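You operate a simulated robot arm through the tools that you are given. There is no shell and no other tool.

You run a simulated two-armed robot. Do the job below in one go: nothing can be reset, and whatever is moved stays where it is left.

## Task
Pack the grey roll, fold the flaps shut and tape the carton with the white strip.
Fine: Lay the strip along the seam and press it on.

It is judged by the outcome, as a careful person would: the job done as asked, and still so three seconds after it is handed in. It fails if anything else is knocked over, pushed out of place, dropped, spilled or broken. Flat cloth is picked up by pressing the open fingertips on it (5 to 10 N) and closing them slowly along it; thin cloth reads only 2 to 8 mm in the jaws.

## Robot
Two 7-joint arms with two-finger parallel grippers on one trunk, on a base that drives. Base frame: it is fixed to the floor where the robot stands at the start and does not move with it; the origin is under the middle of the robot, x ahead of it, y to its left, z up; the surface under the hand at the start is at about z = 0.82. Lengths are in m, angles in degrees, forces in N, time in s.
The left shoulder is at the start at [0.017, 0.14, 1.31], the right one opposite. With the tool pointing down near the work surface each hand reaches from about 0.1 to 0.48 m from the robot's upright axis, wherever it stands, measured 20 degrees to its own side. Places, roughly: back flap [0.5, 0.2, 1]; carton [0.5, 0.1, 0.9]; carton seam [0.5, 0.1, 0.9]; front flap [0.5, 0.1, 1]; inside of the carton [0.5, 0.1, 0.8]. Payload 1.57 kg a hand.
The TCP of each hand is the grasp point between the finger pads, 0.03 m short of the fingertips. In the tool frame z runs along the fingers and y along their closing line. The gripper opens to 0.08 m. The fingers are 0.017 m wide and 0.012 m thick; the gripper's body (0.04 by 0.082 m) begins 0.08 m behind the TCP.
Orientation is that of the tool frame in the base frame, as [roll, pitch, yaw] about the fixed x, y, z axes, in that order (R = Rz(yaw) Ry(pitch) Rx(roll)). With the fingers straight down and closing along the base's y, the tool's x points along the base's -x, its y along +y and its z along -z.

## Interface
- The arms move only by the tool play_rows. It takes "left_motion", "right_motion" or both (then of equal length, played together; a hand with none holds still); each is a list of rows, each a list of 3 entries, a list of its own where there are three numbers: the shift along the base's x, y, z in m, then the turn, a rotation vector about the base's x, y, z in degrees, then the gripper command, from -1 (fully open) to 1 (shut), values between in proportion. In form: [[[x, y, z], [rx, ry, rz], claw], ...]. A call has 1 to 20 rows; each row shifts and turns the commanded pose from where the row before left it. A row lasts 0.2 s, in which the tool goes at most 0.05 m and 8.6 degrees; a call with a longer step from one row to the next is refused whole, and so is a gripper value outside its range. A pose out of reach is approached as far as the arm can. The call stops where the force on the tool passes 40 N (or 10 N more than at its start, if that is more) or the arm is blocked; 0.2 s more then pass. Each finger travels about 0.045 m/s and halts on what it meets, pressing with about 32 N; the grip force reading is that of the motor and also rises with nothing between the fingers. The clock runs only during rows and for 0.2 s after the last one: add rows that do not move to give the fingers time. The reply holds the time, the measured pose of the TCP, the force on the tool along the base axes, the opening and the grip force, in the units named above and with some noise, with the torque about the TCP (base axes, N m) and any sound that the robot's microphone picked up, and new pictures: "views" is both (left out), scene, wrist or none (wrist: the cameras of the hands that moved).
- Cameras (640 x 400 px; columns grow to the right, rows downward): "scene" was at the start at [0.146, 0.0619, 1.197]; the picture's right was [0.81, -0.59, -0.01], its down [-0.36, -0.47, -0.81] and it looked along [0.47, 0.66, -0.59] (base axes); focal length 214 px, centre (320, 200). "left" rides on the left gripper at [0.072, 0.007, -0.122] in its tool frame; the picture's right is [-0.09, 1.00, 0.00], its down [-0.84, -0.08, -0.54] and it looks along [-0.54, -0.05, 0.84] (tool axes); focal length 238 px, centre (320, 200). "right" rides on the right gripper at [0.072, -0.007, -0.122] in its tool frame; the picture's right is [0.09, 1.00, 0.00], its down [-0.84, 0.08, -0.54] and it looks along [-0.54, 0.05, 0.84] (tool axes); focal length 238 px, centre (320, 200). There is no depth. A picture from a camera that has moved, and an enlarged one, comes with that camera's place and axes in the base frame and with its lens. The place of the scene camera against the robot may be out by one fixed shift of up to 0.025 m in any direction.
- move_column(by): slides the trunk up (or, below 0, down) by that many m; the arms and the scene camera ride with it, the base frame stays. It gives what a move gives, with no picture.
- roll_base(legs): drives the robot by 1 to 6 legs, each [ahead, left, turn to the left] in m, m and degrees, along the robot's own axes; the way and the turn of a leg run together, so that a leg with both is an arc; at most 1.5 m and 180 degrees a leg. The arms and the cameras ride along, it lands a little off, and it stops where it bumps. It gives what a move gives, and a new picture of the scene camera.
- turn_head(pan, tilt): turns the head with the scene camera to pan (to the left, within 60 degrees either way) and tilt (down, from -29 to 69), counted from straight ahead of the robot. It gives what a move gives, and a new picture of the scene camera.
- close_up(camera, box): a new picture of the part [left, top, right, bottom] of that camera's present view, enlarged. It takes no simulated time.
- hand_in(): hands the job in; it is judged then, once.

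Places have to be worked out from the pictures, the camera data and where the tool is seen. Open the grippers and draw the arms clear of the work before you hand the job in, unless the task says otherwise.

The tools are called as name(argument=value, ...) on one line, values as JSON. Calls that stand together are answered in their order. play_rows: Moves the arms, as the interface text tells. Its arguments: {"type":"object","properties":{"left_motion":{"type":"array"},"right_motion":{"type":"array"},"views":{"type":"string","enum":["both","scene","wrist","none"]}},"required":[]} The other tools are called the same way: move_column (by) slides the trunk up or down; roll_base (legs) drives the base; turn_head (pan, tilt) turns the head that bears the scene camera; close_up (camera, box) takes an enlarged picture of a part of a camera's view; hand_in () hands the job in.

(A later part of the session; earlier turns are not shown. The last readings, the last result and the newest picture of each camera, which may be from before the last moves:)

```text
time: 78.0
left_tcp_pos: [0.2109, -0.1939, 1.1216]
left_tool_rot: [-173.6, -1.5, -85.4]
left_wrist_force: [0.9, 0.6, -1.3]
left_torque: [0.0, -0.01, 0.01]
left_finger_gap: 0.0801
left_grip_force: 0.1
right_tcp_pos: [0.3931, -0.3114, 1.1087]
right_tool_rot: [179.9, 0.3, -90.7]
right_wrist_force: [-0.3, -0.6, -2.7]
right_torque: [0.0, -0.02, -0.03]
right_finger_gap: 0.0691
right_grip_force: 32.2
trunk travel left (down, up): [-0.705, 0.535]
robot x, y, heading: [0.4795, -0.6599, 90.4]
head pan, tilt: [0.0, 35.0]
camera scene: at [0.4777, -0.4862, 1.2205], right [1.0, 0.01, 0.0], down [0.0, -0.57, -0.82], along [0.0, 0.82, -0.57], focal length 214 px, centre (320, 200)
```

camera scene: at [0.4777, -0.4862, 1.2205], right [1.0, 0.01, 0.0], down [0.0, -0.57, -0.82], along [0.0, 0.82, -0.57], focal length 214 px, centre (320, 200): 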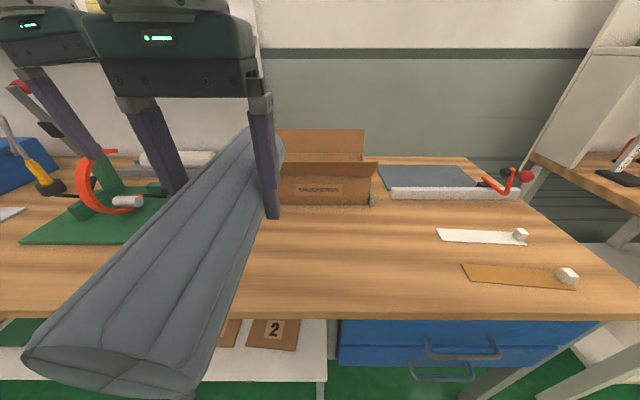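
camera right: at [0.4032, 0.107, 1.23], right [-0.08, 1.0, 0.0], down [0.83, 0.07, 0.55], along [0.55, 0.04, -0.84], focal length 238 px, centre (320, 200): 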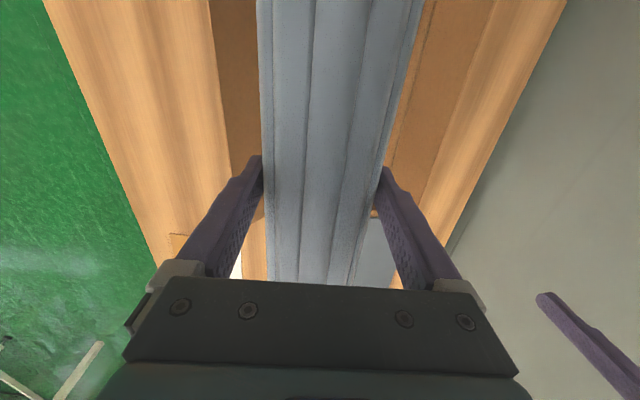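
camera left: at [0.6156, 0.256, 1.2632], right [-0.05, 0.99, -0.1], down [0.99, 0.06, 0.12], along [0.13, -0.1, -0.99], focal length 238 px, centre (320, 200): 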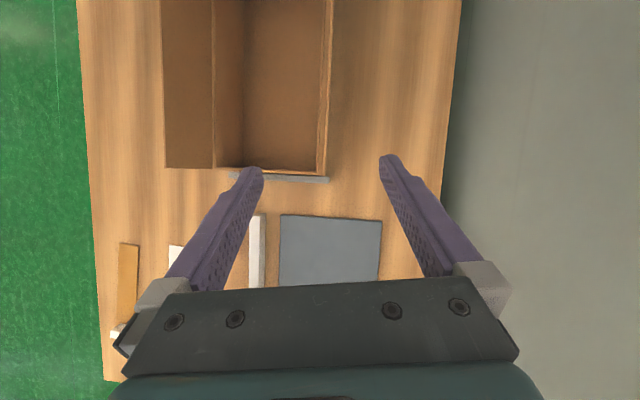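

Facing the bench now with the carton straight ahead. I turn the roll in the hand by +90° about the vertical so that it lies along x, shifting it right, and pull the left hand in toward the middle to keep it off the shelf.

play_rows(right_motion=[[[0.01, 0, 0], [0, 0, 8.4], 0.6], [[0.01, 0, 0], [0, 0, 8.4], 0.6], [[0.01, 0, 0], [0, 0, 8.4], 0.6], [[0.01, 0, 0], [0, 0, 8.4], 0.6], [[0.01, 0, 0], [0, 0, 8.4], 0.6], [[0.01, 0, 0], [0, 0, 8.4], 0.6], [[0.01, 0, 0], [0, 0, 8.4], 0.6], [[0.01, 0, 0], [0, 0, 8.4], 0.6], [[0, 0, 0], [0, 0, 8.4], 0.6], [[0, 0, 0], [0, 0, 8.4], 0.6], [[0, 0, 0], [0, 0, 6.7], 0.6], [[0, 0, 0], [0, 0, 0], 0.6]])

```text
time: 80.6
left_tcp_pos: [0.211, -0.1942, 1.1222]
left_tool_rot: [-173.6, -1.5, -85.3]
left_wrist_force: [-0.4, 0.5, -0.7]
left_torque: [-0.01, -0.02, -0.03]
left_finger_gap: 0.0802
left_grip_force: 0.0
right_tcp_pos: [0.4699, -0.3104, 1.1075]
right_tool_rot: [179.8, 0.3, -26.3]
right_wrist_force: [0.3, -0.1, -3.0]
right_torque: [-0.02, 0.03, 0.01]
right_finger_gap: 0.0689
right_grip_force: 32.3
right hand out of reach, approached as far as the arm can: row 8, 9, 10, 11
trunk travel left (down, up): [-0.705, 0.535]
robot x, y, heading: [0.4806, -0.6608, 90.2]
head pan, tilt: [0.0, 35.0]
camera scene: at [0.4777, -0.4862, 1.2206], right [1.0, 0.0, 0.0], down [0.0, -0.57, -0.82], along [0.0, 0.82, -0.57], focal length 214 px, centre (320, 200)
camera right: at [0.5377, -0.3362, 1.2292], right [-0.36, -0.93, 0.0], down [-0.78, 0.3, 0.55], along [-0.51, 0.19, -0.84], focal length 238 px, centre (320, 200)
```

scene: 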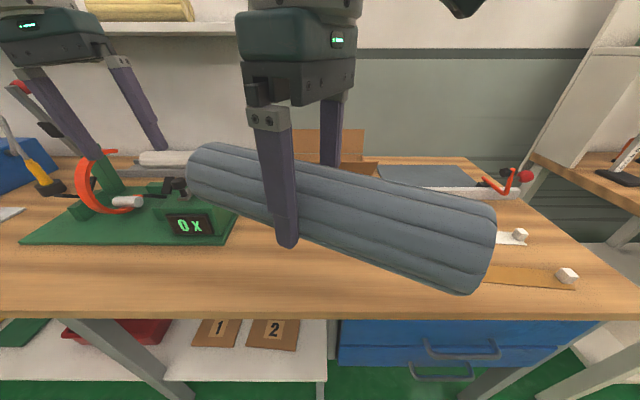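
right: 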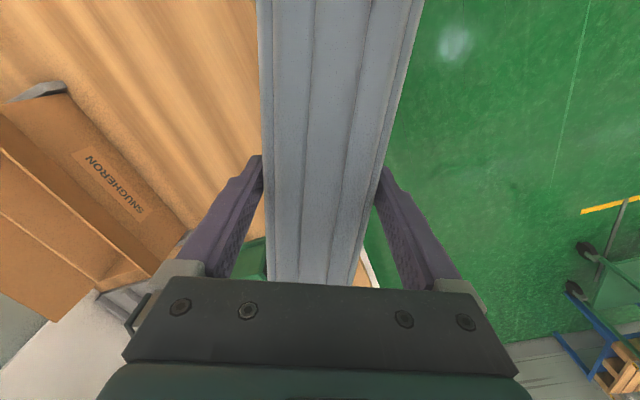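

The wrist stops at about +64° that way. I turn it the other way instead, toward yaw 180°, with the roll in free air.

play_rows(right_motion=[[[0, 0, 0], [0, 0, -8.5], 0.6], [[0, 0, 0], [0, 0, -8.5], 0.6], [[0, 0, 0], [0, 0, -8.5], 0.6], [[0, 0, 0], [0, 0, -8.5], 0.6], [[0, 0, 0], [0, 0, -8.5], 0.6], [[0, 0, 0], [0, 0, -8.5], 0.6], [[0, 0, 0], [0, 0, -8.5], 0.6], [[0, 0, 0], [0, 0, -8.5], 0.6], [[0, 0, 0], [0, 0, -8.5], 0.6], [[0, 0, 0], [0, 0, -8.5], 0.6], [[0, 0, 0], [0, 0, -8.5], 0.6], [[0, 0, 0], [0, 0, -8.5], 0.6], [[0, 0, 0], [0, 0, -8.5], 0.6], [[0, 0, 0], [0, 0, -8.5], 0.6], [[0, 0, 0], [0, 0, -8.5], 0.6], [[0, 0, 0], [0, 0, -8.5], 0.6], [[0, 0, 0], [0, 0, -8.5], 0.6], [[0, 0, 0], [0, 0, -8.5], 0.6], [[0, 0, 0], [0, 0, 0], 0.6]])

```text
time: 84.6
left_tcp_pos: [0.2108, -0.1937, 1.1226]
left_tool_rot: [-173.6, -1.5, -85.2]
left_wrist_force: [-0.1, 0.3, -0.4]
left_torque: [-0.01, -0.03, 0.01]
left_finger_gap: 0.0798
left_grip_force: 0.0
right_tcp_pos: [0.4699, -0.3104, 1.1081]
right_tool_rot: [179.9, 0.4, -179.4]
right_wrist_force: [-0.2, -0.2, -2.5]
right_torque: [-0.02, -0.01, -0.01]
right_finger_gap: 0.0692
right_grip_force: 31.9
trunk travel left (down, up): [-0.705, 0.535]
robot x, y, heading: [0.4844, -0.6586, 90.4]
head pan, tilt: [0.0, 35.0]
camera scene: at [0.4777, -0.4862, 1.2206], right [1.0, 0.0, 0.0], down [0.0, -0.57, -0.82], along [0.0, 0.82, -0.57], focal length 214 px, centre (320, 200)
camera right: at [0.3968, -0.3183, 1.2291], right [-0.1, 0.99, 0.0], down [0.83, 0.08, 0.55], along [0.54, 0.06, -0.84], focal length 238 px, centre (320, 200)
```

scene: 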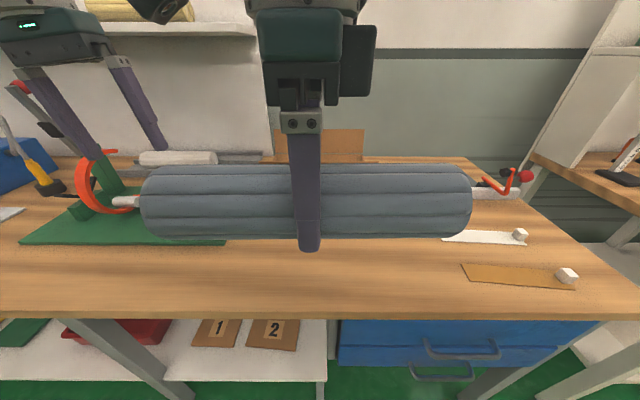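
right: 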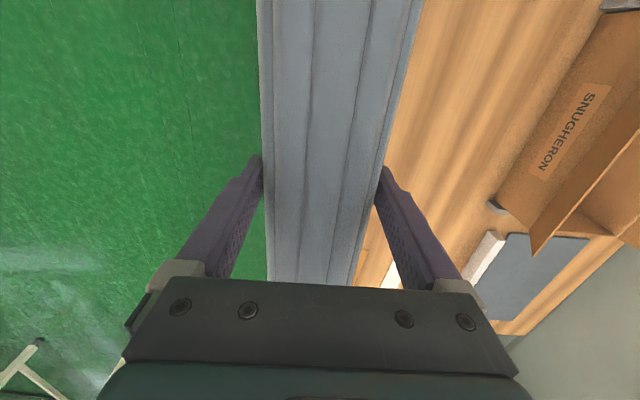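

The roll now lies along x. I draw the left hand back, then drive forward so the roll comes over the carton.

play_rows(left_motion=[[[0, -0.03, 0], [0, 0, 0], -1], [[0, -0.03, 0], [0, 0, 0], -1], [[0, -0.03, 0], [0, 0, 0], -1], [[0, -0.03, 0], [0, 0, 0], -1], [[0, -0.03, 0], [0, 0, 0], -1], [[0, 0, 0], [0, 0, 0], -1]], views="none")

roll_base(legs=[[0.2, 0, 0], [0.22, 0, 0]])

```text
time: 86.0
left_tcp_pos: [0.2105, -0.3434, 1.1231]
left_tool_rot: [-173.6, -1.5, -85.2]
left_wrist_force: [0.4, -0.2, 0.1]
left_torque: [0.02, -0.01, -0.04]
left_finger_gap: 0.08
left_grip_force: 0.1
right_tcp_pos: [0.4696, -0.3108, 1.108]
right_tool_rot: [180.0, 0.4, -179.3]
right_wrist_force: [0.3, 0.5, -2.8]
right_torque: [-0.02, -0.03, 0.0]
right_finger_gap: 0.069
right_grip_force: 31.7
trunk travel left (down, up): [-0.705, 0.535]
robot x, y, heading: [0.48, -0.6618, 90.3]
head pan, tilt: [0.0, 35.0]
```

```text
time: 88.9
left_tcp_pos: [0.208, 0.0744, 1.1235]
left_tool_rot: [-173.6, -1.5, -85.2]
left_wrist_force: [-0.1, 0.6, -0.6]
left_torque: [0.02, 0.0, 0.04]
left_finger_gap: 0.08
left_grip_force: 0.0
right_tcp_pos: [0.4644, 0.1089, 1.1072]
right_tool_rot: [179.9, 0.3, -179.2]
right_wrist_force: [-0.2, -0.5, -3.4]
right_torque: [-0.02, -0.02, 0.01]
right_finger_gap: 0.0692
right_grip_force: 31.3
trunk travel left (down, up): [-0.705, 0.535]
robot x, y, heading: [0.4772, -0.2407, 90.3]
head pan, tilt: [0.0, 35.0]
camera scene: at [0.475, -0.0665, 1.2206], right [1.0, 0.01, 0.0], down [0.0, -0.57, -0.82], along [-0.01, 0.82, -0.57], focal length 214 px, centre (320, 200)
```

scene: 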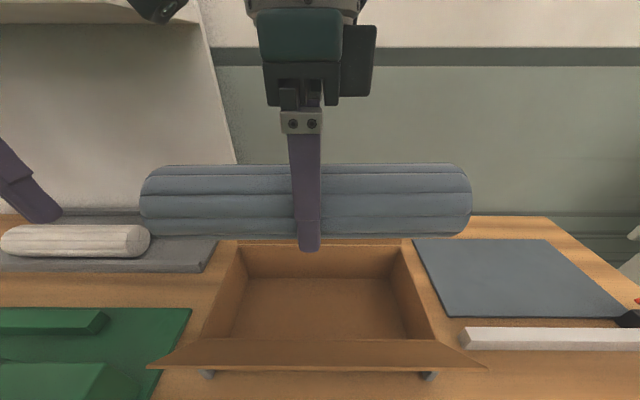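

The roll hangs over the carton. I check the right wrist view for its alignment with the walls.

play_rows(right_motion=[[[0, 0, 0], [0, 0, 0], 0.6]])

turn_head(pan=0, tilt=50)

close_up(camera="left", box=[0, 0, 640, 400])

```text
time: 89.3
left_tcp_pos: [0.2078, 0.0741, 1.1225]
left_tool_rot: [-173.7, -1.5, -85.3]
left_wrist_force: [0.4, -1.0, 0.1]
left_torque: [0.0, 0.01, 0.03]
left_finger_gap: 0.08
left_grip_force: 0.0
right_tcp_pos: [0.4664, 0.1092, 1.1075]
right_tool_rot: [179.9, 0.3, -179.3]
right_wrist_force: [0.3, 0.4, -3.0]
right_torque: [-0.01, -0.02, 0.03]
right_finger_gap: 0.069
right_grip_force: 32.1
trunk travel left (down, up): [-0.705, 0.535]
robot x, y, heading: [0.4764, -0.2409, 90.3]
head pan, tilt: [0.0, 35.0]
camera scene: at [0.475, -0.0665, 1.2206], right [1.0, 0.01, 0.0], down [0.0, -0.57, -0.82], along [-0.01, 0.82, -0.57], focal length 214 px, centre (320, 200)
camera right: at [0.3938, 0.1011, 1.2289], right [-0.11, 0.99, 0.0], down [0.83, 0.09, 0.55], along [0.54, 0.06, -0.84], focal length 238 px, centre (320, 200)
```

scene: 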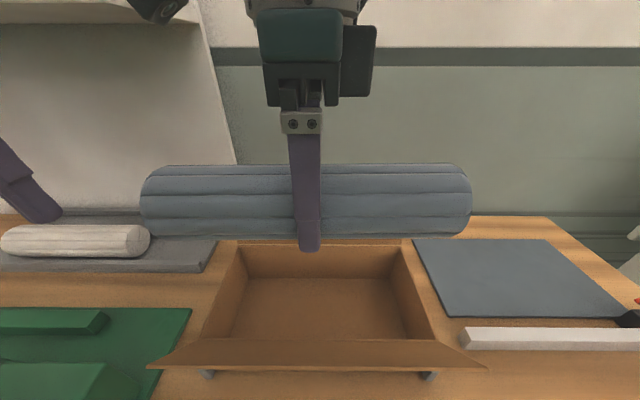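
right: 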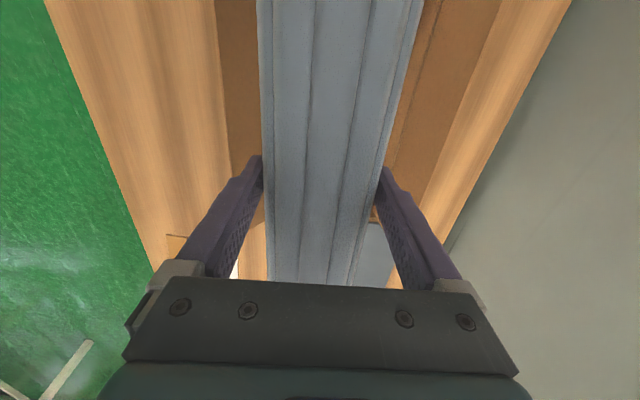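

```text
time: 90.0
left_tcp_pos: [0.2086, 0.075, 1.1228]
left_tool_rot: [-173.6, -1.5, -85.2]
left_wrist_force: [0.5, -0.6, 0.5]
left_torque: [0.0, 0.05, 0.02]
left_finger_gap: 0.0798
left_grip_force: 0.1
right_tcp_pos: [0.465, 0.109, 1.1078]
right_tool_rot: [179.9, 0.3, -179.2]
right_wrist_force: [-0.1, 0.1, -2.7]
right_torque: [0.03, -0.02, -0.01]
right_finger_gap: 0.0692
right_grip_force: 32.5
trunk travel left (down, up): [-0.705, 0.535]
robot x, y, heading: [0.4769, -0.2396, 90.5]
head pan, tilt: [0.0, 50.0]
camera scene: at [0.475, -0.0776, 1.1989], right [1.0, 0.01, 0.0], down [0.01, -0.77, -0.64], along [0.0, 0.64, -0.77], focal length 214 px, centre (320, 200)
```

scene: 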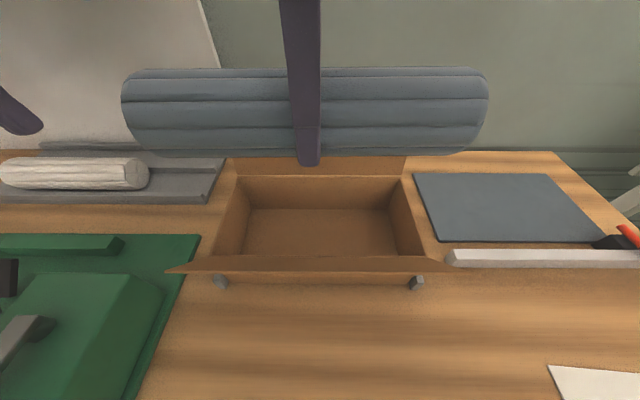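

```text
1.00 times, centred on (320, 200) of left (not enlarged: the box is as wide or as high as the picture)
camera zoom: at [0.1942, 0.0039, 1.2452], right [-0.99, 0.01, -0.11], down [-0.06, 0.85, 0.52], along [0.1, 0.53, -0.84], focal length 238 px, centre (320, 200)
```

zoom: 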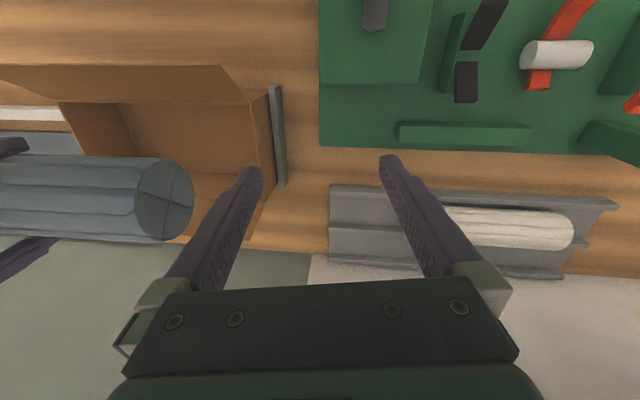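

The carton's inside spans about x 0.328–0.61, y 0.062–0.214; the roll's left end is at x≈0.34. I shift the hand to about (0.472, 0.136) and lower.

play_rows(right_motion=[[[0.004, 0.014, 0], [0, 0, 0], 0.6], [[0.003, 0.013, 0], [0, 0, 0], 0.6], [[0, 0, -0.02], [0, 0, 0], 0.6], [[0, 0, -0.02], [0, 0, 0], 0.6], [[0, 0, -0.02], [0, 0, 0], 0.6], [[0, 0, -0.02], [0, 0, 0], 0.6], [[0, 0, -0.02], [0, 0, 0], 0.6], [[0, 0, 0], [0, 0, 0], 0.6]])

```text
time: 91.8
left_tcp_pos: [0.2085, 0.0745, 1.1237]
left_tool_rot: [-173.5, -1.5, -85.3]
left_wrist_force: [-1.1, -0.7, 0.0]
left_torque: [0.0, 0.0, -0.02]
left_finger_gap: 0.0801
left_grip_force: 0.1
right_tcp_pos: [0.4733, 0.1371, 1.0063]
right_tool_rot: [179.9, 0.4, -179.1]
right_wrist_force: [-0.9, 0.0, -3.2]
right_torque: [-0.02, -0.01, -0.02]
right_finger_gap: 0.0688
right_grip_force: 32.0
trunk travel left (down, up): [-0.705, 0.535]
robot x, y, heading: [0.4752, -0.2401, 90.2]
head pan, tilt: [0.0, 50.0]
camera scene: at [0.475, -0.0776, 1.1988], right [1.0, 0.01, 0.0], down [0.01, -0.77, -0.64], along [0.0, 0.64, -0.77], focal length 214 px, centre (320, 200)
camera right: at [0.4012, 0.1286, 1.1286], right [-0.11, 0.99, 0.0], down [0.83, 0.09, 0.55], along [0.54, 0.06, -0.84], focal length 238 px, centre (320, 200)
```

scene: 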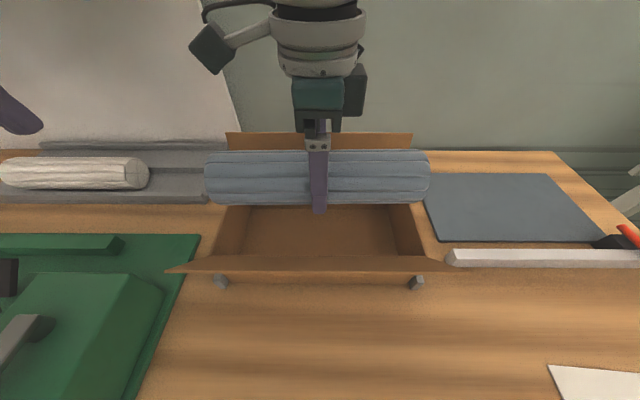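
right: 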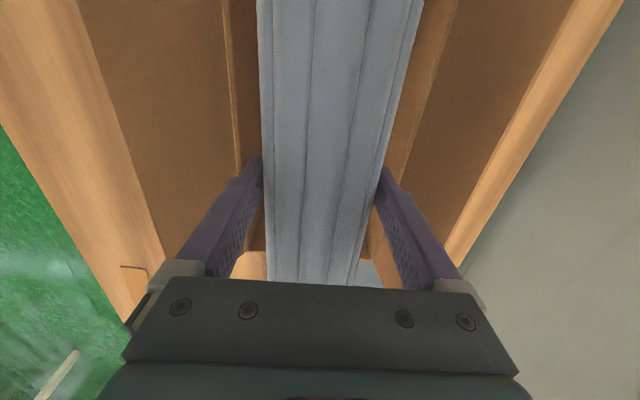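

The roll sits midway between both hinge lines (y≈0.065 and 0.216). I continue down gently to the carton floor.

play_rows(right_motion=[[[0, 0.001, -0.02], [0, 0, 0], 0.6], [[0, 0.001, -0.02], [0, 0, 0], 0.6], [[0, 0, -0.02], [0, 0, 0], 0.6], [[0, 0, -0.02], [0, 0, 0], 0.6], [[0, 0, -0.02], [0, 0, 0], 0.6], [[0, 0, -0.015], [0, 0, 0], 0.6], [[0, 0, -0.01], [0, 0, 0], 0.6], [[0, 0, -0.006], [0, 0, 0], 0.6], [[0, 0, 0], [0, 0, 0], 0.6]])

```text
time: 93.8
left_tcp_pos: [0.202, 0.077, 1.1254]
left_tool_rot: [-173.9, -1.3, -85.3]
left_wrist_force: [-0.3, -0.3, -0.6]
left_torque: [-0.02, 0.0, -0.01]
left_finger_gap: 0.0803
left_grip_force: 0.1
right_tcp_pos: [0.4928, 0.1408, 0.8894]
right_tool_rot: [178.9, 0.9, 179.1]
right_wrist_force: [-27.6, 9.3, 2.6]
right_torque: [0.36, 0.18, 1.38]
right_finger_gap: 0.0691
right_grip_force: 32.4
right hand out of reach, approached as far as the arm can: row 6, 7
trunk travel left (down, up): [-0.705, 0.535]
robot x, y, heading: [0.4769, -0.2405, 90.6]
head pan, tilt: [0.0, 50.0]
camera scene: at [0.4522, -0.081, 1.1956], right [0.97, 0.26, 0.0], down [0.2, -0.77, -0.61], along [-0.16, 0.59, -0.79], focal length 214 px, centre (320, 200)
camera right: at [0.4179, 0.1334, 1.0103], right [-0.08, 1.0, 0.02], down [0.83, 0.06, 0.56], along [0.55, 0.06, -0.83], focal length 238 px, centre (320, 200)
```

scene: 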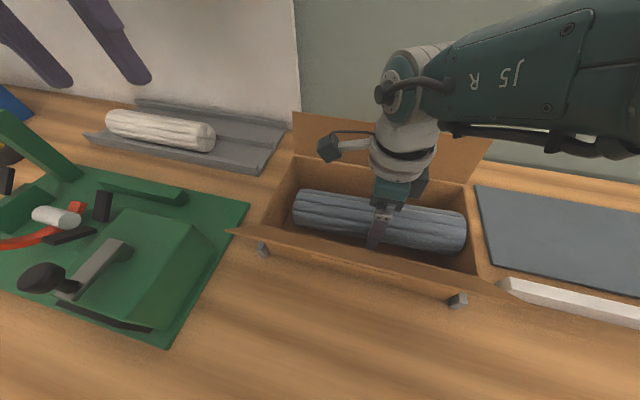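
right: 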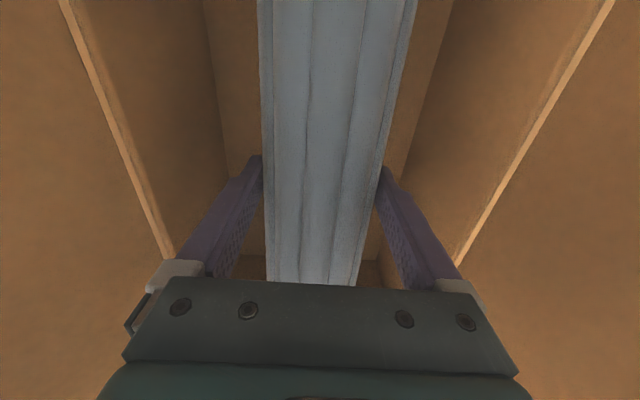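

The last bit was out of reach and the arm drifted 2 cm in +x, with the roll pressing the end wall. I move back in x first, then lower the last 2 cm with the trunk.

play_rows(right_motion=[[[-0.006, -0.001, 0.004], [0, 0, 0], 0.6], [[-0.007, -0.001, 0.004], [0, 0, 1], 0.6], [[-0.007, 0, 0.002], [0, 0, 1], 0.6], [[0, 0, 0], [0, 0, 0], 0.6]])

```text
time: 94.8
left_tcp_pos: [0.2142, 0.0756, 1.1219]
left_tool_rot: [-173.2, -1.5, -85.3]
left_wrist_force: [0.5, 0.0, -0.2]
left_torque: [0.0, 0.02, 0.01]
left_finger_gap: 0.0802
left_grip_force: 0.0
right_tcp_pos: [0.4655, 0.1195, 0.8993]
right_tool_rot: [180.0, 1.6, -178.0]
right_wrist_force: [28.6, 6.0, -11.1]
right_torque: [-0.12, -0.75, -0.98]
right_finger_gap: 0.0689
right_grip_force: 31.4
right hand out of reach, approached as far as the arm can: row 2, 3
trunk travel left (down, up): [-0.705, 0.535]
robot x, y, heading: [0.4769, -0.2395, 90.1]
head pan, tilt: [0.0, 50.0]
camera scene: at [0.4711, -0.0789, 1.197], right [0.99, 0.12, 0.01], down [0.1, -0.77, -0.62], along [-0.07, 0.62, -0.78], focal length 214 px, centre (320, 200)
camera right: at [0.3906, 0.1102, 1.0199], right [-0.13, 0.99, 0.0], down [0.82, 0.11, 0.56], along [0.56, 0.07, -0.83], focal length 238 px, centre (320, 200)
```

scene: 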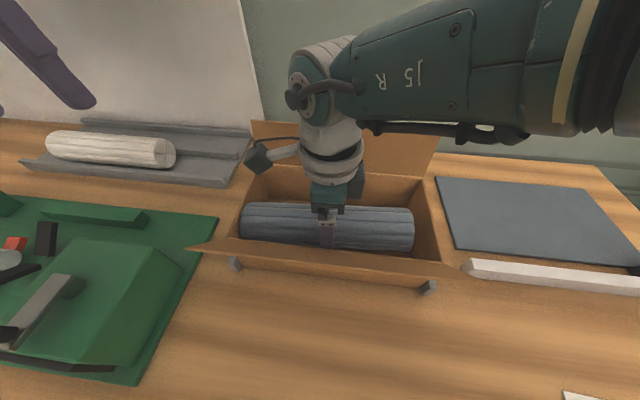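
right: 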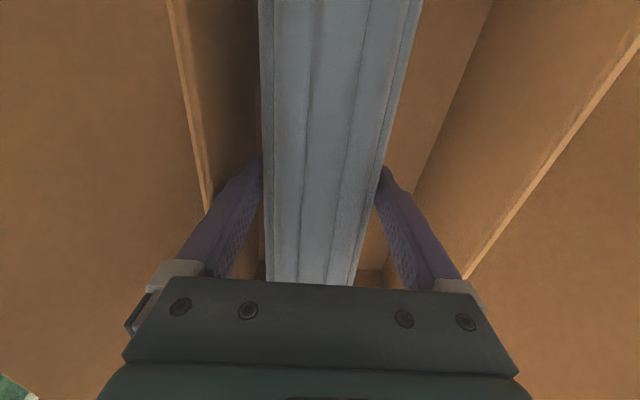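

The forearm is leaning on the head, which spoils the arm's motion. I turn the head left and up to clear it, then read again.

turn_head(pan=50, tilt=20)

play_rows(right_motion=[[[0, 0, 0], [0, 0, 0], 0.6], [[0, 0, 0], [0, 0, 0], 0.6]], views="wrist")

```text
time: 96.0
left_tcp_pos: [0.214, 0.0749, 1.1206]
left_tool_rot: [-173.1, -1.5, -85.2]
left_wrist_force: [0.9, -0.4, 0.1]
left_torque: [-0.03, -0.01, -0.03]
left_finger_gap: 0.0799
left_grip_force: 0.0
right_tcp_pos: [0.4649, 0.119, 0.9005]
right_tool_rot: [-179.9, 1.7, -177.7]
right_wrist_force: [35.9, 3.8, -10.9]
right_torque: [-0.07, -0.47, -0.68]
right_finger_gap: 0.0691
right_grip_force: 32.1
trunk travel left (down, up): [-0.705, 0.535]
robot x, y, heading: [0.4775, -0.2397, 90.3]
head pan, tilt: [50.0, 20.0]
camera scene: at [0.4088, -0.0951, 1.2439], right [0.64, 0.77, 0.0], down [0.27, -0.22, -0.94], along [-0.72, 0.6, -0.35], focal length 214 px, centre (320, 200)
```

scene: 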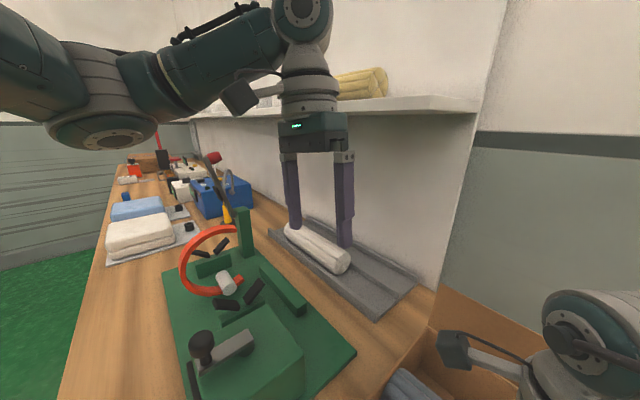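

```text
time: 96.6
left_tcp_pos: [0.2122, 0.0747, 1.1222]
left_tool_rot: [-173.2, -1.6, -85.3]
left_wrist_force: [-0.1, 0.1, -0.6]
left_torque: [-0.02, 0.01, 0.0]
left_finger_gap: 0.08
left_grip_force: 0.0
right_tcp_pos: [0.4645, 0.12, 0.9017]
right_tool_rot: [-179.9, 1.6, -177.8]
right_wrist_force: [36.6, 2.5, -9.3]
right_torque: [-0.04, -0.32, -0.56]
right_finger_gap: 0.0693
right_grip_force: 31.8
trunk travel left (down, up): [-0.705, 0.535]
robot x, y, heading: [0.4789, -0.2431, 90.3]
head pan, tilt: [50.0, 20.0]
camera right: at [0.3898, 0.1092, 1.0208], right [-0.13, 0.99, 0.0], down [0.82, 0.11, 0.57], along [0.56, 0.07, -0.82], focal length 238 px, centre (320, 200)
```

right: 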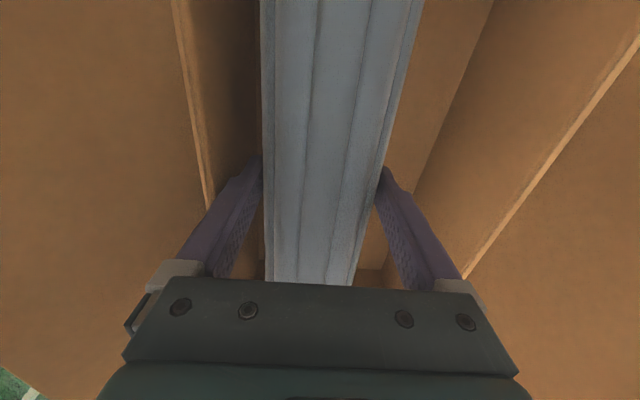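

A 36 N push in +x says the roll's left end bears on the left end wall. I ease it +x and toward the middle, and straighten the yaw.

play_rows(right_motion=[[[0.004, 0.004, 0], [0, 0, -1], 0.6], [[0.004, 0.004, 0], [0, 0, -1], 0.6], [[0, 0.004, 0], [0, 0, 0], 0.6], [[0, 0, 0], [0, 0, 0], 0.6]], views="wrist")

```text
time: 97.6
left_tcp_pos: [0.2113, 0.0726, 1.1213]
left_tool_rot: [-173.3, -1.7, -85.2]
left_wrist_force: [0.3, -0.6, -0.6]
left_torque: [-0.02, 0.01, 0.02]
left_finger_gap: 0.0799
left_grip_force: 0.0
right_tcp_pos: [0.4647, 0.1218, 0.9015]
right_tool_rot: [-179.7, 0.7, -179.3]
right_wrist_force: [24.8, -10.3, -9.2]
right_torque: [0.12, -0.29, 1.13]
right_finger_gap: 0.0689
right_grip_force: 32.4
right hand out of reach, approached as far as the arm can: row 3
trunk travel left (down, up): [-0.705, 0.535]
robot x, y, heading: [0.4767, -0.2429, 90.5]
head pan, tilt: [50.0, 20.0]
camera right: at [0.3905, 0.1147, 1.0225], right [-0.11, 0.99, 0.0], down [0.83, 0.09, 0.55], along [0.55, 0.06, -0.83], focal length 238 px, centre (320, 200)
```

right: 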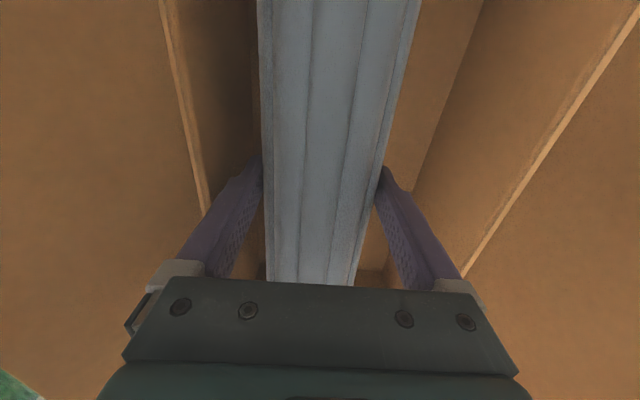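

Still stretched: I lift 3 cm to where the arm moves freely, recentre, and then will lower with the trunk, which keeps the arm's posture.

play_rows(right_motion=[[[0, 0, 0.015], [0, 0, 0], 0.6], [[0.003, 0.004, 0.015], [0, 0, 0], 0.6], [[0.004, 0.005, 0.01], [0, 0, 0], 0.6], [[0.004, 0.004, 0.01], [0, 0, 0], 0.6], [[0, 0, 0], [0, 0, 0], 0.6]], views="wrist")

```text
time: 98.8
left_tcp_pos: [0.2082, 0.0759, 1.1222]
left_tool_rot: [-173.7, -1.5, -85.3]
left_wrist_force: [0.0, -0.9, 0.0]
left_torque: [-0.01, 0.02, -0.01]
left_finger_gap: 0.0799
left_grip_force: 0.0
right_tcp_pos: [0.4678, 0.1382, 0.9531]
right_tool_rot: [179.8, 0.2, -179.1]
right_wrist_force: [-0.4, -0.1, -3.7]
right_torque: [0.0, 0.0, 0.0]
right_finger_gap: 0.0689
right_grip_force: 31.7
trunk travel left (down, up): [-0.705, 0.535]
robot x, y, heading: [0.4792, -0.2461, 90.4]
head pan, tilt: [50.0, 20.0]
camera right: at [0.3958, 0.1302, 1.0741], right [-0.11, 0.99, 0.0], down [0.83, 0.09, 0.54], along [0.54, 0.06, -0.84], focal length 238 px, centre (320, 200)
```

right: 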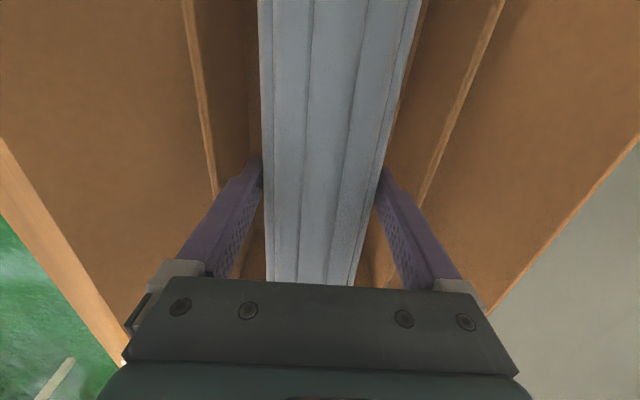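

Free again (force ≈ roll's weight only). I shift 7 mm in +x and lower with the trunk in two steps.

play_rows(right_motion=[[[0.004, 0, 0], [0, 0, 0], 0.6], [[0.003, 0, 0], [0, 0, 0], 0.6], [[0, 0, 0], [0, 0, 0], 0.6]], views="none")

move_column(by=-0.045)

move_column(by=-0.025)

```text
time: 99.6
left_tcp_pos: [0.2077, 0.0745, 1.1225]
left_tool_rot: [-173.6, -1.5, -85.2]
left_wrist_force: [0.5, 0.2, 0.1]
left_torque: [0.0, 0.02, 0.02]
left_finger_gap: 0.0799
left_grip_force: 0.1
right_tcp_pos: [0.4751, 0.1366, 0.9523]
right_tool_rot: [179.9, 0.4, -179.2]
right_wrist_force: [-0.8, 0.2, -4.1]
right_torque: [0.0, 0.03, -0.01]
right_finger_gap: 0.0694
right_grip_force: 32.4
trunk travel left (down, up): [-0.705, 0.535]
robot x, y, heading: [0.4746, -0.2436, 90.2]
head pan, tilt: [50.0, 20.0]
```

```text
time: 100.5
left_tcp_pos: [0.2076, 0.0746, 1.0789]
left_tool_rot: [-173.6, -1.5, -85.2]
left_wrist_force: [-0.6, -0.6, -0.2]
left_torque: [0.0, 0.0, 0.02]
left_finger_gap: 0.0801
left_grip_force: 0.1
right_tcp_pos: [0.4761, 0.138, 0.9075]
right_tool_rot: [179.8, 0.2, -179.2]
right_wrist_force: [0.3, 1.4, -2.8]
right_torque: [0.03, 0.0, 0.02]
right_finger_gap: 0.0691
right_grip_force: 32.0
trunk travel left (down, up): [-0.66, 0.58]
robot x, y, heading: [0.4776, -0.2385, 90.5]
head pan, tilt: [50.0, 20.0]
```

```text
time: 101.2
left_tcp_pos: [0.208, 0.0749, 1.0533]
left_tool_rot: [-173.6, -1.5, -85.2]
left_wrist_force: [0.2, 0.1, -0.4]
left_torque: [0.01, 0.04, 0.01]
left_finger_gap: 0.0799
left_grip_force: 0.0
right_tcp_pos: [0.4766, 0.1376, 0.8827]
right_tool_rot: [179.9, 0.3, -179.2]
right_wrist_force: [0.5, 0.0, -1.8]
right_torque: [-0.01, 0.01, 0.0]
right_finger_gap: 0.069
right_grip_force: 31.8
trunk travel left (down, up): [-0.635, 0.605]
robot x, y, heading: [0.475, -0.2427, 90.0]
head pan, tilt: [50.0, 20.0]
```

Still free of contact at z=0.883. I lower 1 cm more, then the last millimetres.

move_column(by=-0.01)

move_column(by=-0.005)

```text
time: 101.8
left_tcp_pos: [0.2083, 0.0753, 1.043]
left_tool_rot: [-173.7, -1.4, -85.2]
left_wrist_force: [-0.8, 0.0, 0.3]
left_torque: [0.0, 0.02, -0.01]
left_finger_gap: 0.08
left_grip_force: 0.1
right_tcp_pos: [0.4759, 0.138, 0.8734]
right_tool_rot: [179.8, 0.4, -179.2]
right_wrist_force: [2.1, -0.5, 0.2]
right_torque: [-0.07, 0.36, 0.13]
right_finger_gap: 0.0689
right_grip_force: 32.0
trunk travel left (down, up): [-0.625, 0.615]
robot x, y, heading: [0.4743, -0.243, 90.5]
head pan, tilt: [50.0, 20.0]
```

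```text
time: 102.3
left_tcp_pos: [0.209, 0.0767, 1.0382]
left_tool_rot: [-173.5, -1.6, -85.3]
left_wrist_force: [-0.4, -0.8, -0.3]
left_torque: [-0.01, 0.0, -0.01]
left_finger_gap: 0.0799
left_grip_force: 0.1
right_tcp_pos: [0.4758, 0.1393, 0.8696]
right_tool_rot: [179.8, 0.2, -179.1]
right_wrist_force: [5.2, -10.9, 38.8]
right_torque: [-0.59, 0.0, 0.08]
right_finger_gap: 0.0693
right_grip_force: 31.4
trunk travel left (down, up): [-0.62, 0.62]
robot x, y, heading: [0.4779, -0.2412, 90.6]
head pan, tilt: [50.0, 20.0]
```

The roll is on the carton floor (39 N up). I relieve the push by 4 mm and open the fingers.

move_column(by=0.004)

play_rows(right_motion=[[[0, 0, 0], [0, 0, 0], 0.0], [[0, 0, 0], [0, 0, 0], -0.7], [[0, 0, 0], [0, 0, 0], -0.9], [[0, 0, 0], [0, 0, 0], -1], [[0, 0, 0], [0, 0, 0], -1]], views="wrist")

```text
time: 102.8
left_tcp_pos: [0.2088, 0.0743, 1.042]
left_tool_rot: [-173.7, -1.5, -85.1]
left_wrist_force: [-0.2, 0.5, 0.2]
left_torque: [0.0, 0.0, 0.0]
left_finger_gap: 0.0799
left_grip_force: 0.1
right_tcp_pos: [0.4769, 0.1378, 0.8691]
right_tool_rot: [180.0, 0.3, -179.3]
right_wrist_force: [0.4, 1.3, -0.5]
right_torque: [0.06, 0.28, -0.18]
right_finger_gap: 0.0687
right_grip_force: 31.7
trunk travel left (down, up): [-0.624, 0.616]
robot x, y, heading: [0.4771, -0.2429, 90.5]
head pan, tilt: [50.0, 20.0]
```

```text
time: 104.0
left_tcp_pos: [0.207, 0.0751, 1.041]
left_tool_rot: [-173.5, -1.6, -85.1]
left_wrist_force: [0.0, 0.5, 0.1]
left_torque: [-0.01, 0.0, -0.02]
left_finger_gap: 0.0799
left_grip_force: 0.0
right_tcp_pos: [0.4752, 0.1384, 0.872]
right_tool_rot: [179.9, 0.3, -179.1]
right_wrist_force: [-0.5, 0.4, -0.7]
right_torque: [0.01, 0.01, -0.01]
right_finger_gap: 0.0799
right_grip_force: 0.0
trunk travel left (down, up): [-0.624, 0.616]
robot x, y, heading: [0.4786, -0.2419, 90.4]
head pan, tilt: [50.0, 20.0]
camera right: at [0.4032, 0.1302, 0.9933], right [-0.11, 0.99, 0.0], down [0.83, 0.09, 0.55], along [0.54, 0.06, -0.84], focal length 238 px, centre (320, 200)
```

right: 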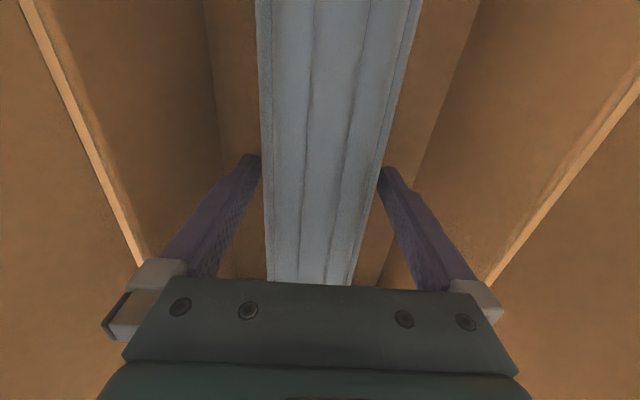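

The roll lies in the carton, released. I raise the trunk to lift the hand straight out.

move_column(by=0.1)

move_column(by=0.1)

turn_head(pan=0, tilt=60)

```text
time: 105.4
left_tcp_pos: [0.2075, 0.0753, 1.1422]
left_tool_rot: [-173.6, -1.5, -85.2]
left_wrist_force: [-0.2, 0.8, 0.3]
left_torque: [0.04, 0.0, -0.02]
left_finger_gap: 0.0798
left_grip_force: 0.1
right_tcp_pos: [0.475, 0.1378, 0.9712]
right_tool_rot: [180.0, 0.3, -179.2]
right_wrist_force: [0.0, 0.4, -0.2]
right_torque: [-0.02, 0.01, -0.04]
right_finger_gap: 0.0799
right_grip_force: 0.0
trunk travel left (down, up): [-0.724, 0.516]
robot x, y, heading: [0.4762, -0.2423, 90.5]
head pan, tilt: [50.0, 20.0]
```

```text
time: 106.7
left_tcp_pos: [0.2083, 0.0753, 1.2424]
left_tool_rot: [-173.5, -1.5, -85.2]
left_wrist_force: [-0.9, 0.2, -0.9]
left_torque: [0.0, -0.02, 0.0]
left_finger_gap: 0.0801
left_grip_force: 0.1
right_tcp_pos: [0.4754, 0.138, 1.0716]
right_tool_rot: [179.9, 0.3, -179.2]
right_wrist_force: [-0.6, 0.8, -0.3]
right_torque: [0.0, 0.0, -0.01]
right_finger_gap: 0.0802
right_grip_force: 0.0
trunk travel left (down, up): [-0.824, 0.416]
robot x, y, heading: [0.4776, -0.2418, 90.4]
head pan, tilt: [50.0, 20.0]
```

```text
time: 107.9
left_tcp_pos: [0.2076, 0.0746, 1.2418]
left_tool_rot: [-173.6, -1.5, -85.2]
left_wrist_force: [-0.5, 0.4, -0.4]
left_torque: [-0.01, 0.01, -0.02]
left_finger_gap: 0.0803
left_grip_force: 0.0
right_tcp_pos: [0.4758, 0.1381, 1.072]
right_tool_rot: [179.9, 0.3, -179.2]
right_wrist_force: [0.3, 0.2, 0.2]
right_torque: [0.04, 0.02, 0.03]
right_finger_gap: 0.0801
right_grip_force: 0.1
trunk travel left (down, up): [-0.824, 0.416]
robot x, y, heading: [0.475, -0.2443, 90.7]
head pan, tilt: [0.0, 60.0]
camera scene: at [0.475, -0.0878, 1.3054], right [1.0, 0.01, 0.0], down [0.01, -0.87, -0.5], along [0.0, 0.5, -0.87], focal length 214 px, centre (320, 200)
```

scene: 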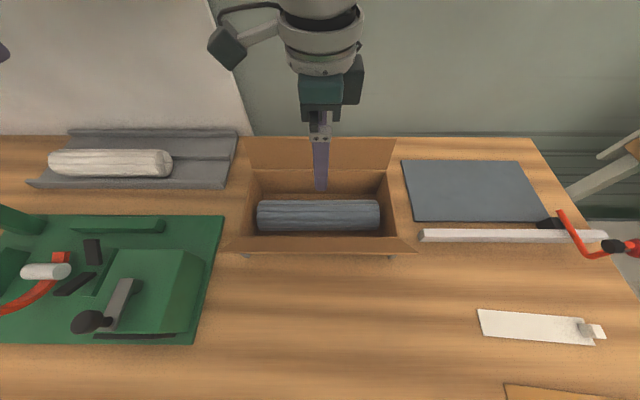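

The grey roll is packed. From several wrist views the fold lines are at y≈0.067 and y≈0.213, z≈0.928, with flaps about 0.073 long. I back the base off 10 cm, and bring the closed right hand in front of (outside) the front flap.

roll_base(legs=[[-0.1, 0, 0]])

play_rows(right_motion=[[[0.01, -0.03, 0], [0, 0, 0], 0], [[0.01, -0.03, 0], [0, 0, 0], 0.5], [[0.01, -0.03, 0], [0, 0, 0], 1], [[0, -0.02, 0], [0, 0, 0], 1], [[0, 0, -0.03], [0, 0, 0], 1], [[0, 0, -0.03], [0, 0, 0], 1], [[0, 0, -0.03], [0, 0, 0], 1], [[0, 0, 0], [0, 0, 0], 1]])

```text
time: 109.0
left_tcp_pos: [0.2085, -0.026, 1.242]
left_tool_rot: [-173.6, -1.5, -85.1]
left_wrist_force: [-0.4, -0.2, 0.0]
left_torque: [-0.01, -0.01, 0.03]
left_finger_gap: 0.0799
left_grip_force: 0.1
right_tcp_pos: [0.4749, 0.0369, 1.071]
right_tool_rot: [179.9, 0.4, -179.1]
right_wrist_force: [0.4, -0.6, 0.5]
right_torque: [-0.03, 0.0, 0.03]
right_finger_gap: 0.08
right_grip_force: 0.0
trunk travel left (down, up): [-0.824, 0.416]
robot x, y, heading: [0.4767, -0.3448, 90.6]
head pan, tilt: [0.0, 60.0]
camera scene: at [0.4757, -0.1881, 1.3053], right [1.0, 0.01, 0.0], down [0.01, -0.87, -0.5], along [0.0, 0.5, -0.87], focal length 214 px, centre (320, 200)
```

scene: 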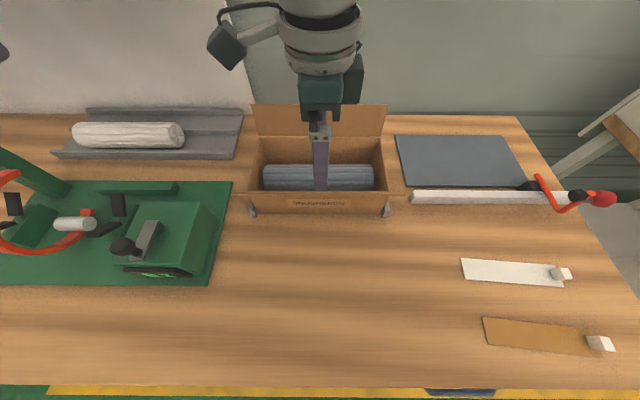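

```text
time: 110.8
left_tcp_pos: [0.2095, -0.0255, 1.2424]
left_tool_rot: [-173.6, -1.5, -85.0]
left_wrist_force: [-0.3, 0.0, -0.1]
left_torque: [-0.01, -0.01, -0.02]
left_finger_gap: 0.0801
left_grip_force: 0.0
right_tcp_pos: [0.5072, -0.0728, 0.9813]
right_tool_rot: [179.9, 0.4, -179.1]
right_wrist_force: [-0.2, 0.1, 0.4]
right_torque: [0.0, 0.01, 0.04]
right_finger_gap: 0.0
right_grip_force: 21.5
trunk travel left (down, up): [-0.824, 0.416]
robot x, y, heading: [0.477, -0.3404, 90.6]
head pan, tilt: [0.0, 60.0]
camera scene: at [0.4757, -0.1881, 1.3053], right [1.0, 0.01, 0.0], down [0.01, -0.87, -0.5], along [0.0, 0.5, -0.87], focal length 214 px, centre (320, 200)
camera right: at [0.4345, -0.0798, 1.1032], right [-0.11, 0.99, 0.0], down [0.83, 0.09, 0.55], along [0.54, 0.06, -0.84], focal length 238 px, centre (320, 200)
```

scene: 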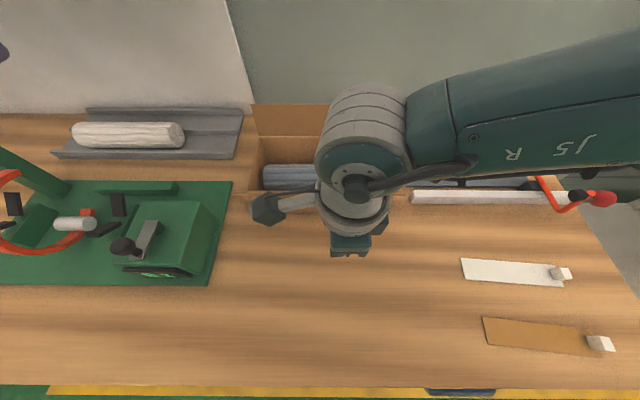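
right: 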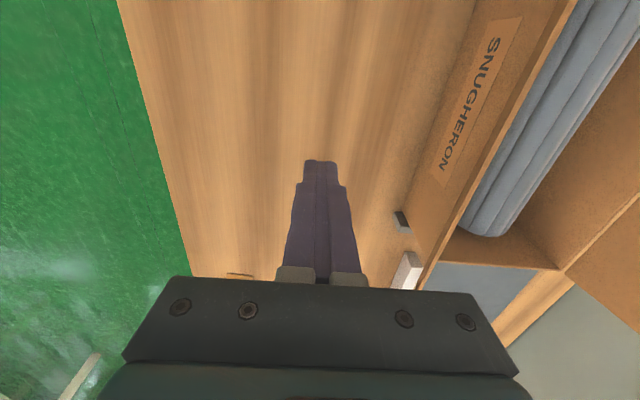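

The closed fingers are outside the front flap. I set the tips at z≈0.943 (just above the fold line) and sweep toward +y.

play_rows(right_motion=[[[0, 0.01, -0.008], [0, 0, 0], 1], [[0, 0.02, 0], [0, 0, 0], 1], [[0, 0.02, 0], [0, 0, 0], 1], [[0, 0.02, 0], [0, 0, 0], 1], [[0, 0.02, 0], [0, 0, 0], 1], [[0, 0.015, 0], [0, 0, 0], 1], [[0, 0, 0], [0, 0, 0], 1]])

```text
time: 112.4
left_tcp_pos: [0.2089, -0.0253, 1.242]
left_tool_rot: [-173.6, -1.5, -85.2]
left_wrist_force: [-0.1, -0.2, -0.1]
left_torque: [0.03, 0.01, 0.0]
left_finger_gap: 0.0801
left_grip_force: 0.0
right_tcp_pos: [0.5096, 0.0201, 0.9774]
right_tool_rot: [179.9, 0.2, -179.0]
right_wrist_force: [0.2, -0.3, -0.1]
right_torque: [0.0, -0.04, -0.02]
right_finger_gap: 0.0003
right_grip_force: 21.6
right hand out of reach, approached as far as the arm can: row 6
trunk travel left (down, up): [-0.824, 0.416]
robot x, y, heading: [0.4805, -0.3406, 90.1]
head pan, tilt: [0.0, 60.0]
camera scene: at [0.4757, -0.1881, 1.3053], right [1.0, 0.01, 0.0], down [0.01, -0.87, -0.5], along [0.0, 0.5, -0.87], focal length 214 px, centre (320, 200)
camera right: at [0.4377, 0.0125, 1.098], right [-0.11, 0.99, 0.0], down [0.83, 0.09, 0.55], along [0.54, 0.06, -0.84], focal length 238 px, centre (320, 200)
```

scene: 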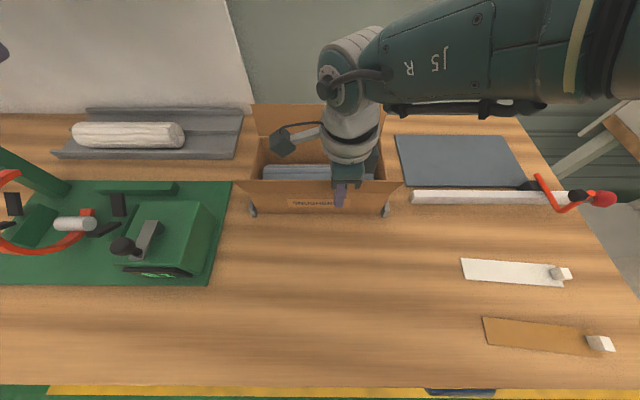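
right: 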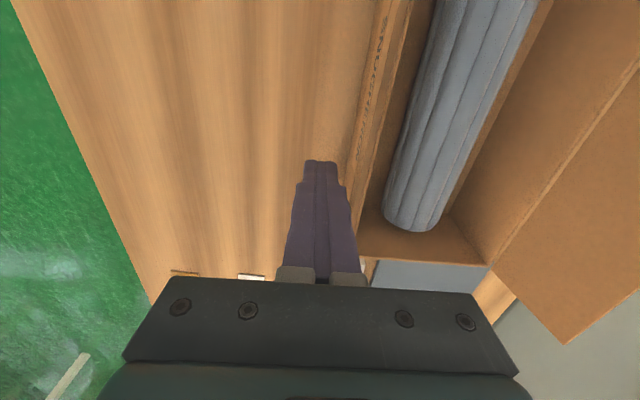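

The rotated wrist shortens the arm's reach. I turn the wrist back (+89°) to its natural yaw for pushing and drive the base forward a little.

play_rows(right_motion=[[[0, -0.003, 0], [0, 0, 8.1], 1], [[0, -0.003, 0], [0, 0, 8.1], 1], [[0, -0.003, 0], [0, 0, 8.1], 1], [[0, -0.003, 0], [0, 0, 8.1], 1], [[0, -0.003, 0], [0, 0, 8.1], 1], [[0, -0.003, 0], [0, 0, 8.1], 1], [[0, -0.002, 0], [0, 0, 8.1], 1], [[0, 0, 0], [0, 0, 8.1], 1], [[0, 0, 0], [0, 0, 8.1], 1], [[0, 0, 0], [0, 0, 8.1], 1], [[0, 0, 0], [0, 0, 8.1], 1], [[0, 0, 0], [0, 0, 0], 1]])

```text
time: 115.0
left_tcp_pos: [0.208, -0.0257, 1.2415]
left_tool_rot: [-173.5, -1.5, -85.1]
left_wrist_force: [0.3, -0.4, 0.0]
left_torque: [-0.01, -0.01, 0.0]
left_finger_gap: 0.08
left_grip_force: 0.0
right_tcp_pos: [0.5093, 0.0003, 0.9754]
right_tool_rot: [179.9, 0.3, -89.9]
right_wrist_force: [-1.3, 0.5, -0.4]
right_torque: [0.0, 0.0, 0.01]
right_finger_gap: 0.0001
right_grip_force: 21.3
trunk travel left (down, up): [-0.824, 0.416]
robot x, y, heading: [0.4806, -0.3424, 90.5]
head pan, tilt: [0.0, 60.0]
camera scene: at [0.4757, -0.1881, 1.3053], right [1.0, 0.01, 0.0], down [0.01, -0.87, -0.5], along [0.0, 0.5, -0.87], focal length 214 px, centre (320, 200)
camera right: at [0.5153, -0.0716, 1.097], right [-1.0, -0.09, 0.0], down [-0.08, 0.83, 0.55], along [-0.05, 0.54, -0.84], focal length 238 px, centre (320, 200)
```

scene: 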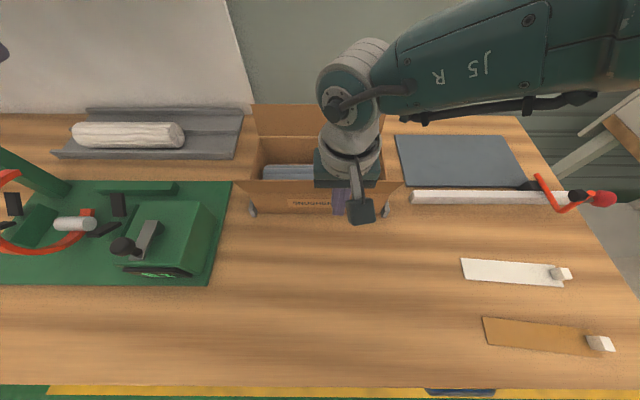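
right: 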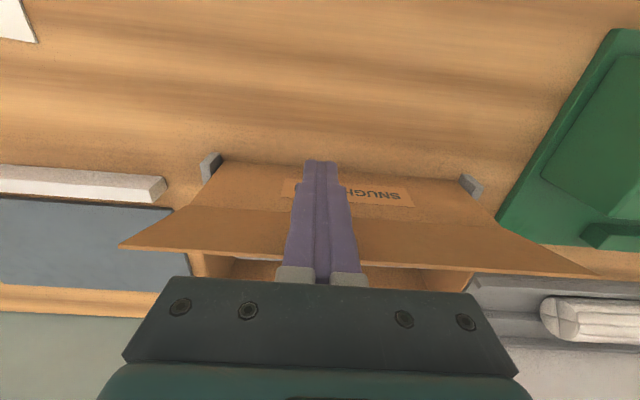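

Now the wrist camera shows the front wall and flap with the fingers just in front. I sweep toward +y to push the flap up and over.

play_rows(right_motion=[[[0, 0.015, 0], [0, 0, 0], 1], [[0, 0.02, 0], [0, 0, 0], 1], [[0, 0.02, 0], [0, 0, 0], 1], [[0, 0.02, 0], [0, 0, 0], 1], [[0, 0.015, 0], [0, 0, 0], 1], [[0, 0, 0], [0, 0, 0], 1]])

```text
time: 116.4
left_tcp_pos: [0.2094, -0.0254, 1.2423]
left_tool_rot: [-173.7, -1.5, -85.1]
left_wrist_force: [0.7, 0.3, 0.5]
left_torque: [0.02, -0.03, 0.01]
left_finger_gap: 0.08
left_grip_force: 0.0
right_tcp_pos: [0.518, 0.0332, 0.9886]
right_tool_rot: [179.9, 0.3, -90.0]
right_wrist_force: [0.2, 0.6, -0.4]
right_torque: [-0.03, -0.01, 0.0]
right_finger_gap: 0.0
right_grip_force: 21.9
right hand out of reach, approached as far as the arm can: row 2, 3, 4, 5
trunk travel left (down, up): [-0.824, 0.416]
robot x, y, heading: [0.4775, -0.3437, 90.3]
head pan, tilt: [0.0, 60.0]
camera scene: at [0.4758, -0.1881, 1.3053], right [1.0, 0.01, 0.0], down [0.01, -0.87, -0.5], along [0.0, 0.5, -0.87], focal length 214 px, centre (320, 200)
camera right: at [0.5241, -0.0397, 1.1102], right [-1.0, -0.09, 0.0], down [-0.08, 0.83, 0.55], along [-0.05, 0.54, -0.84], focal length 238 px, centre (320, 200)
```

scene: 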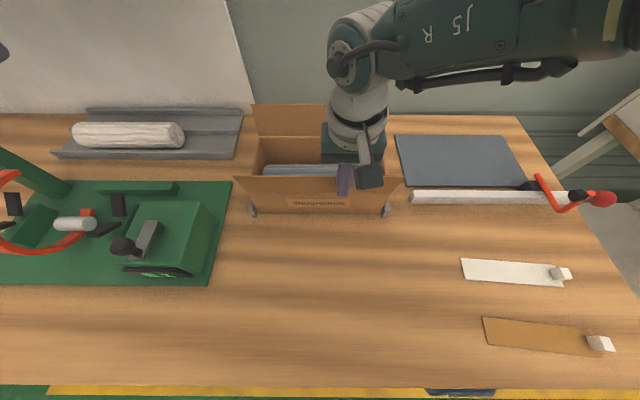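
right: 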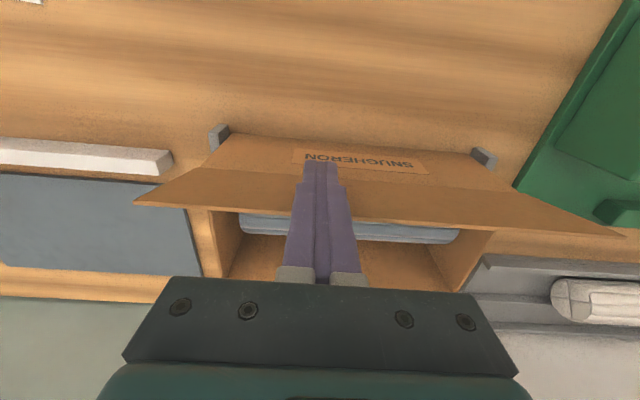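

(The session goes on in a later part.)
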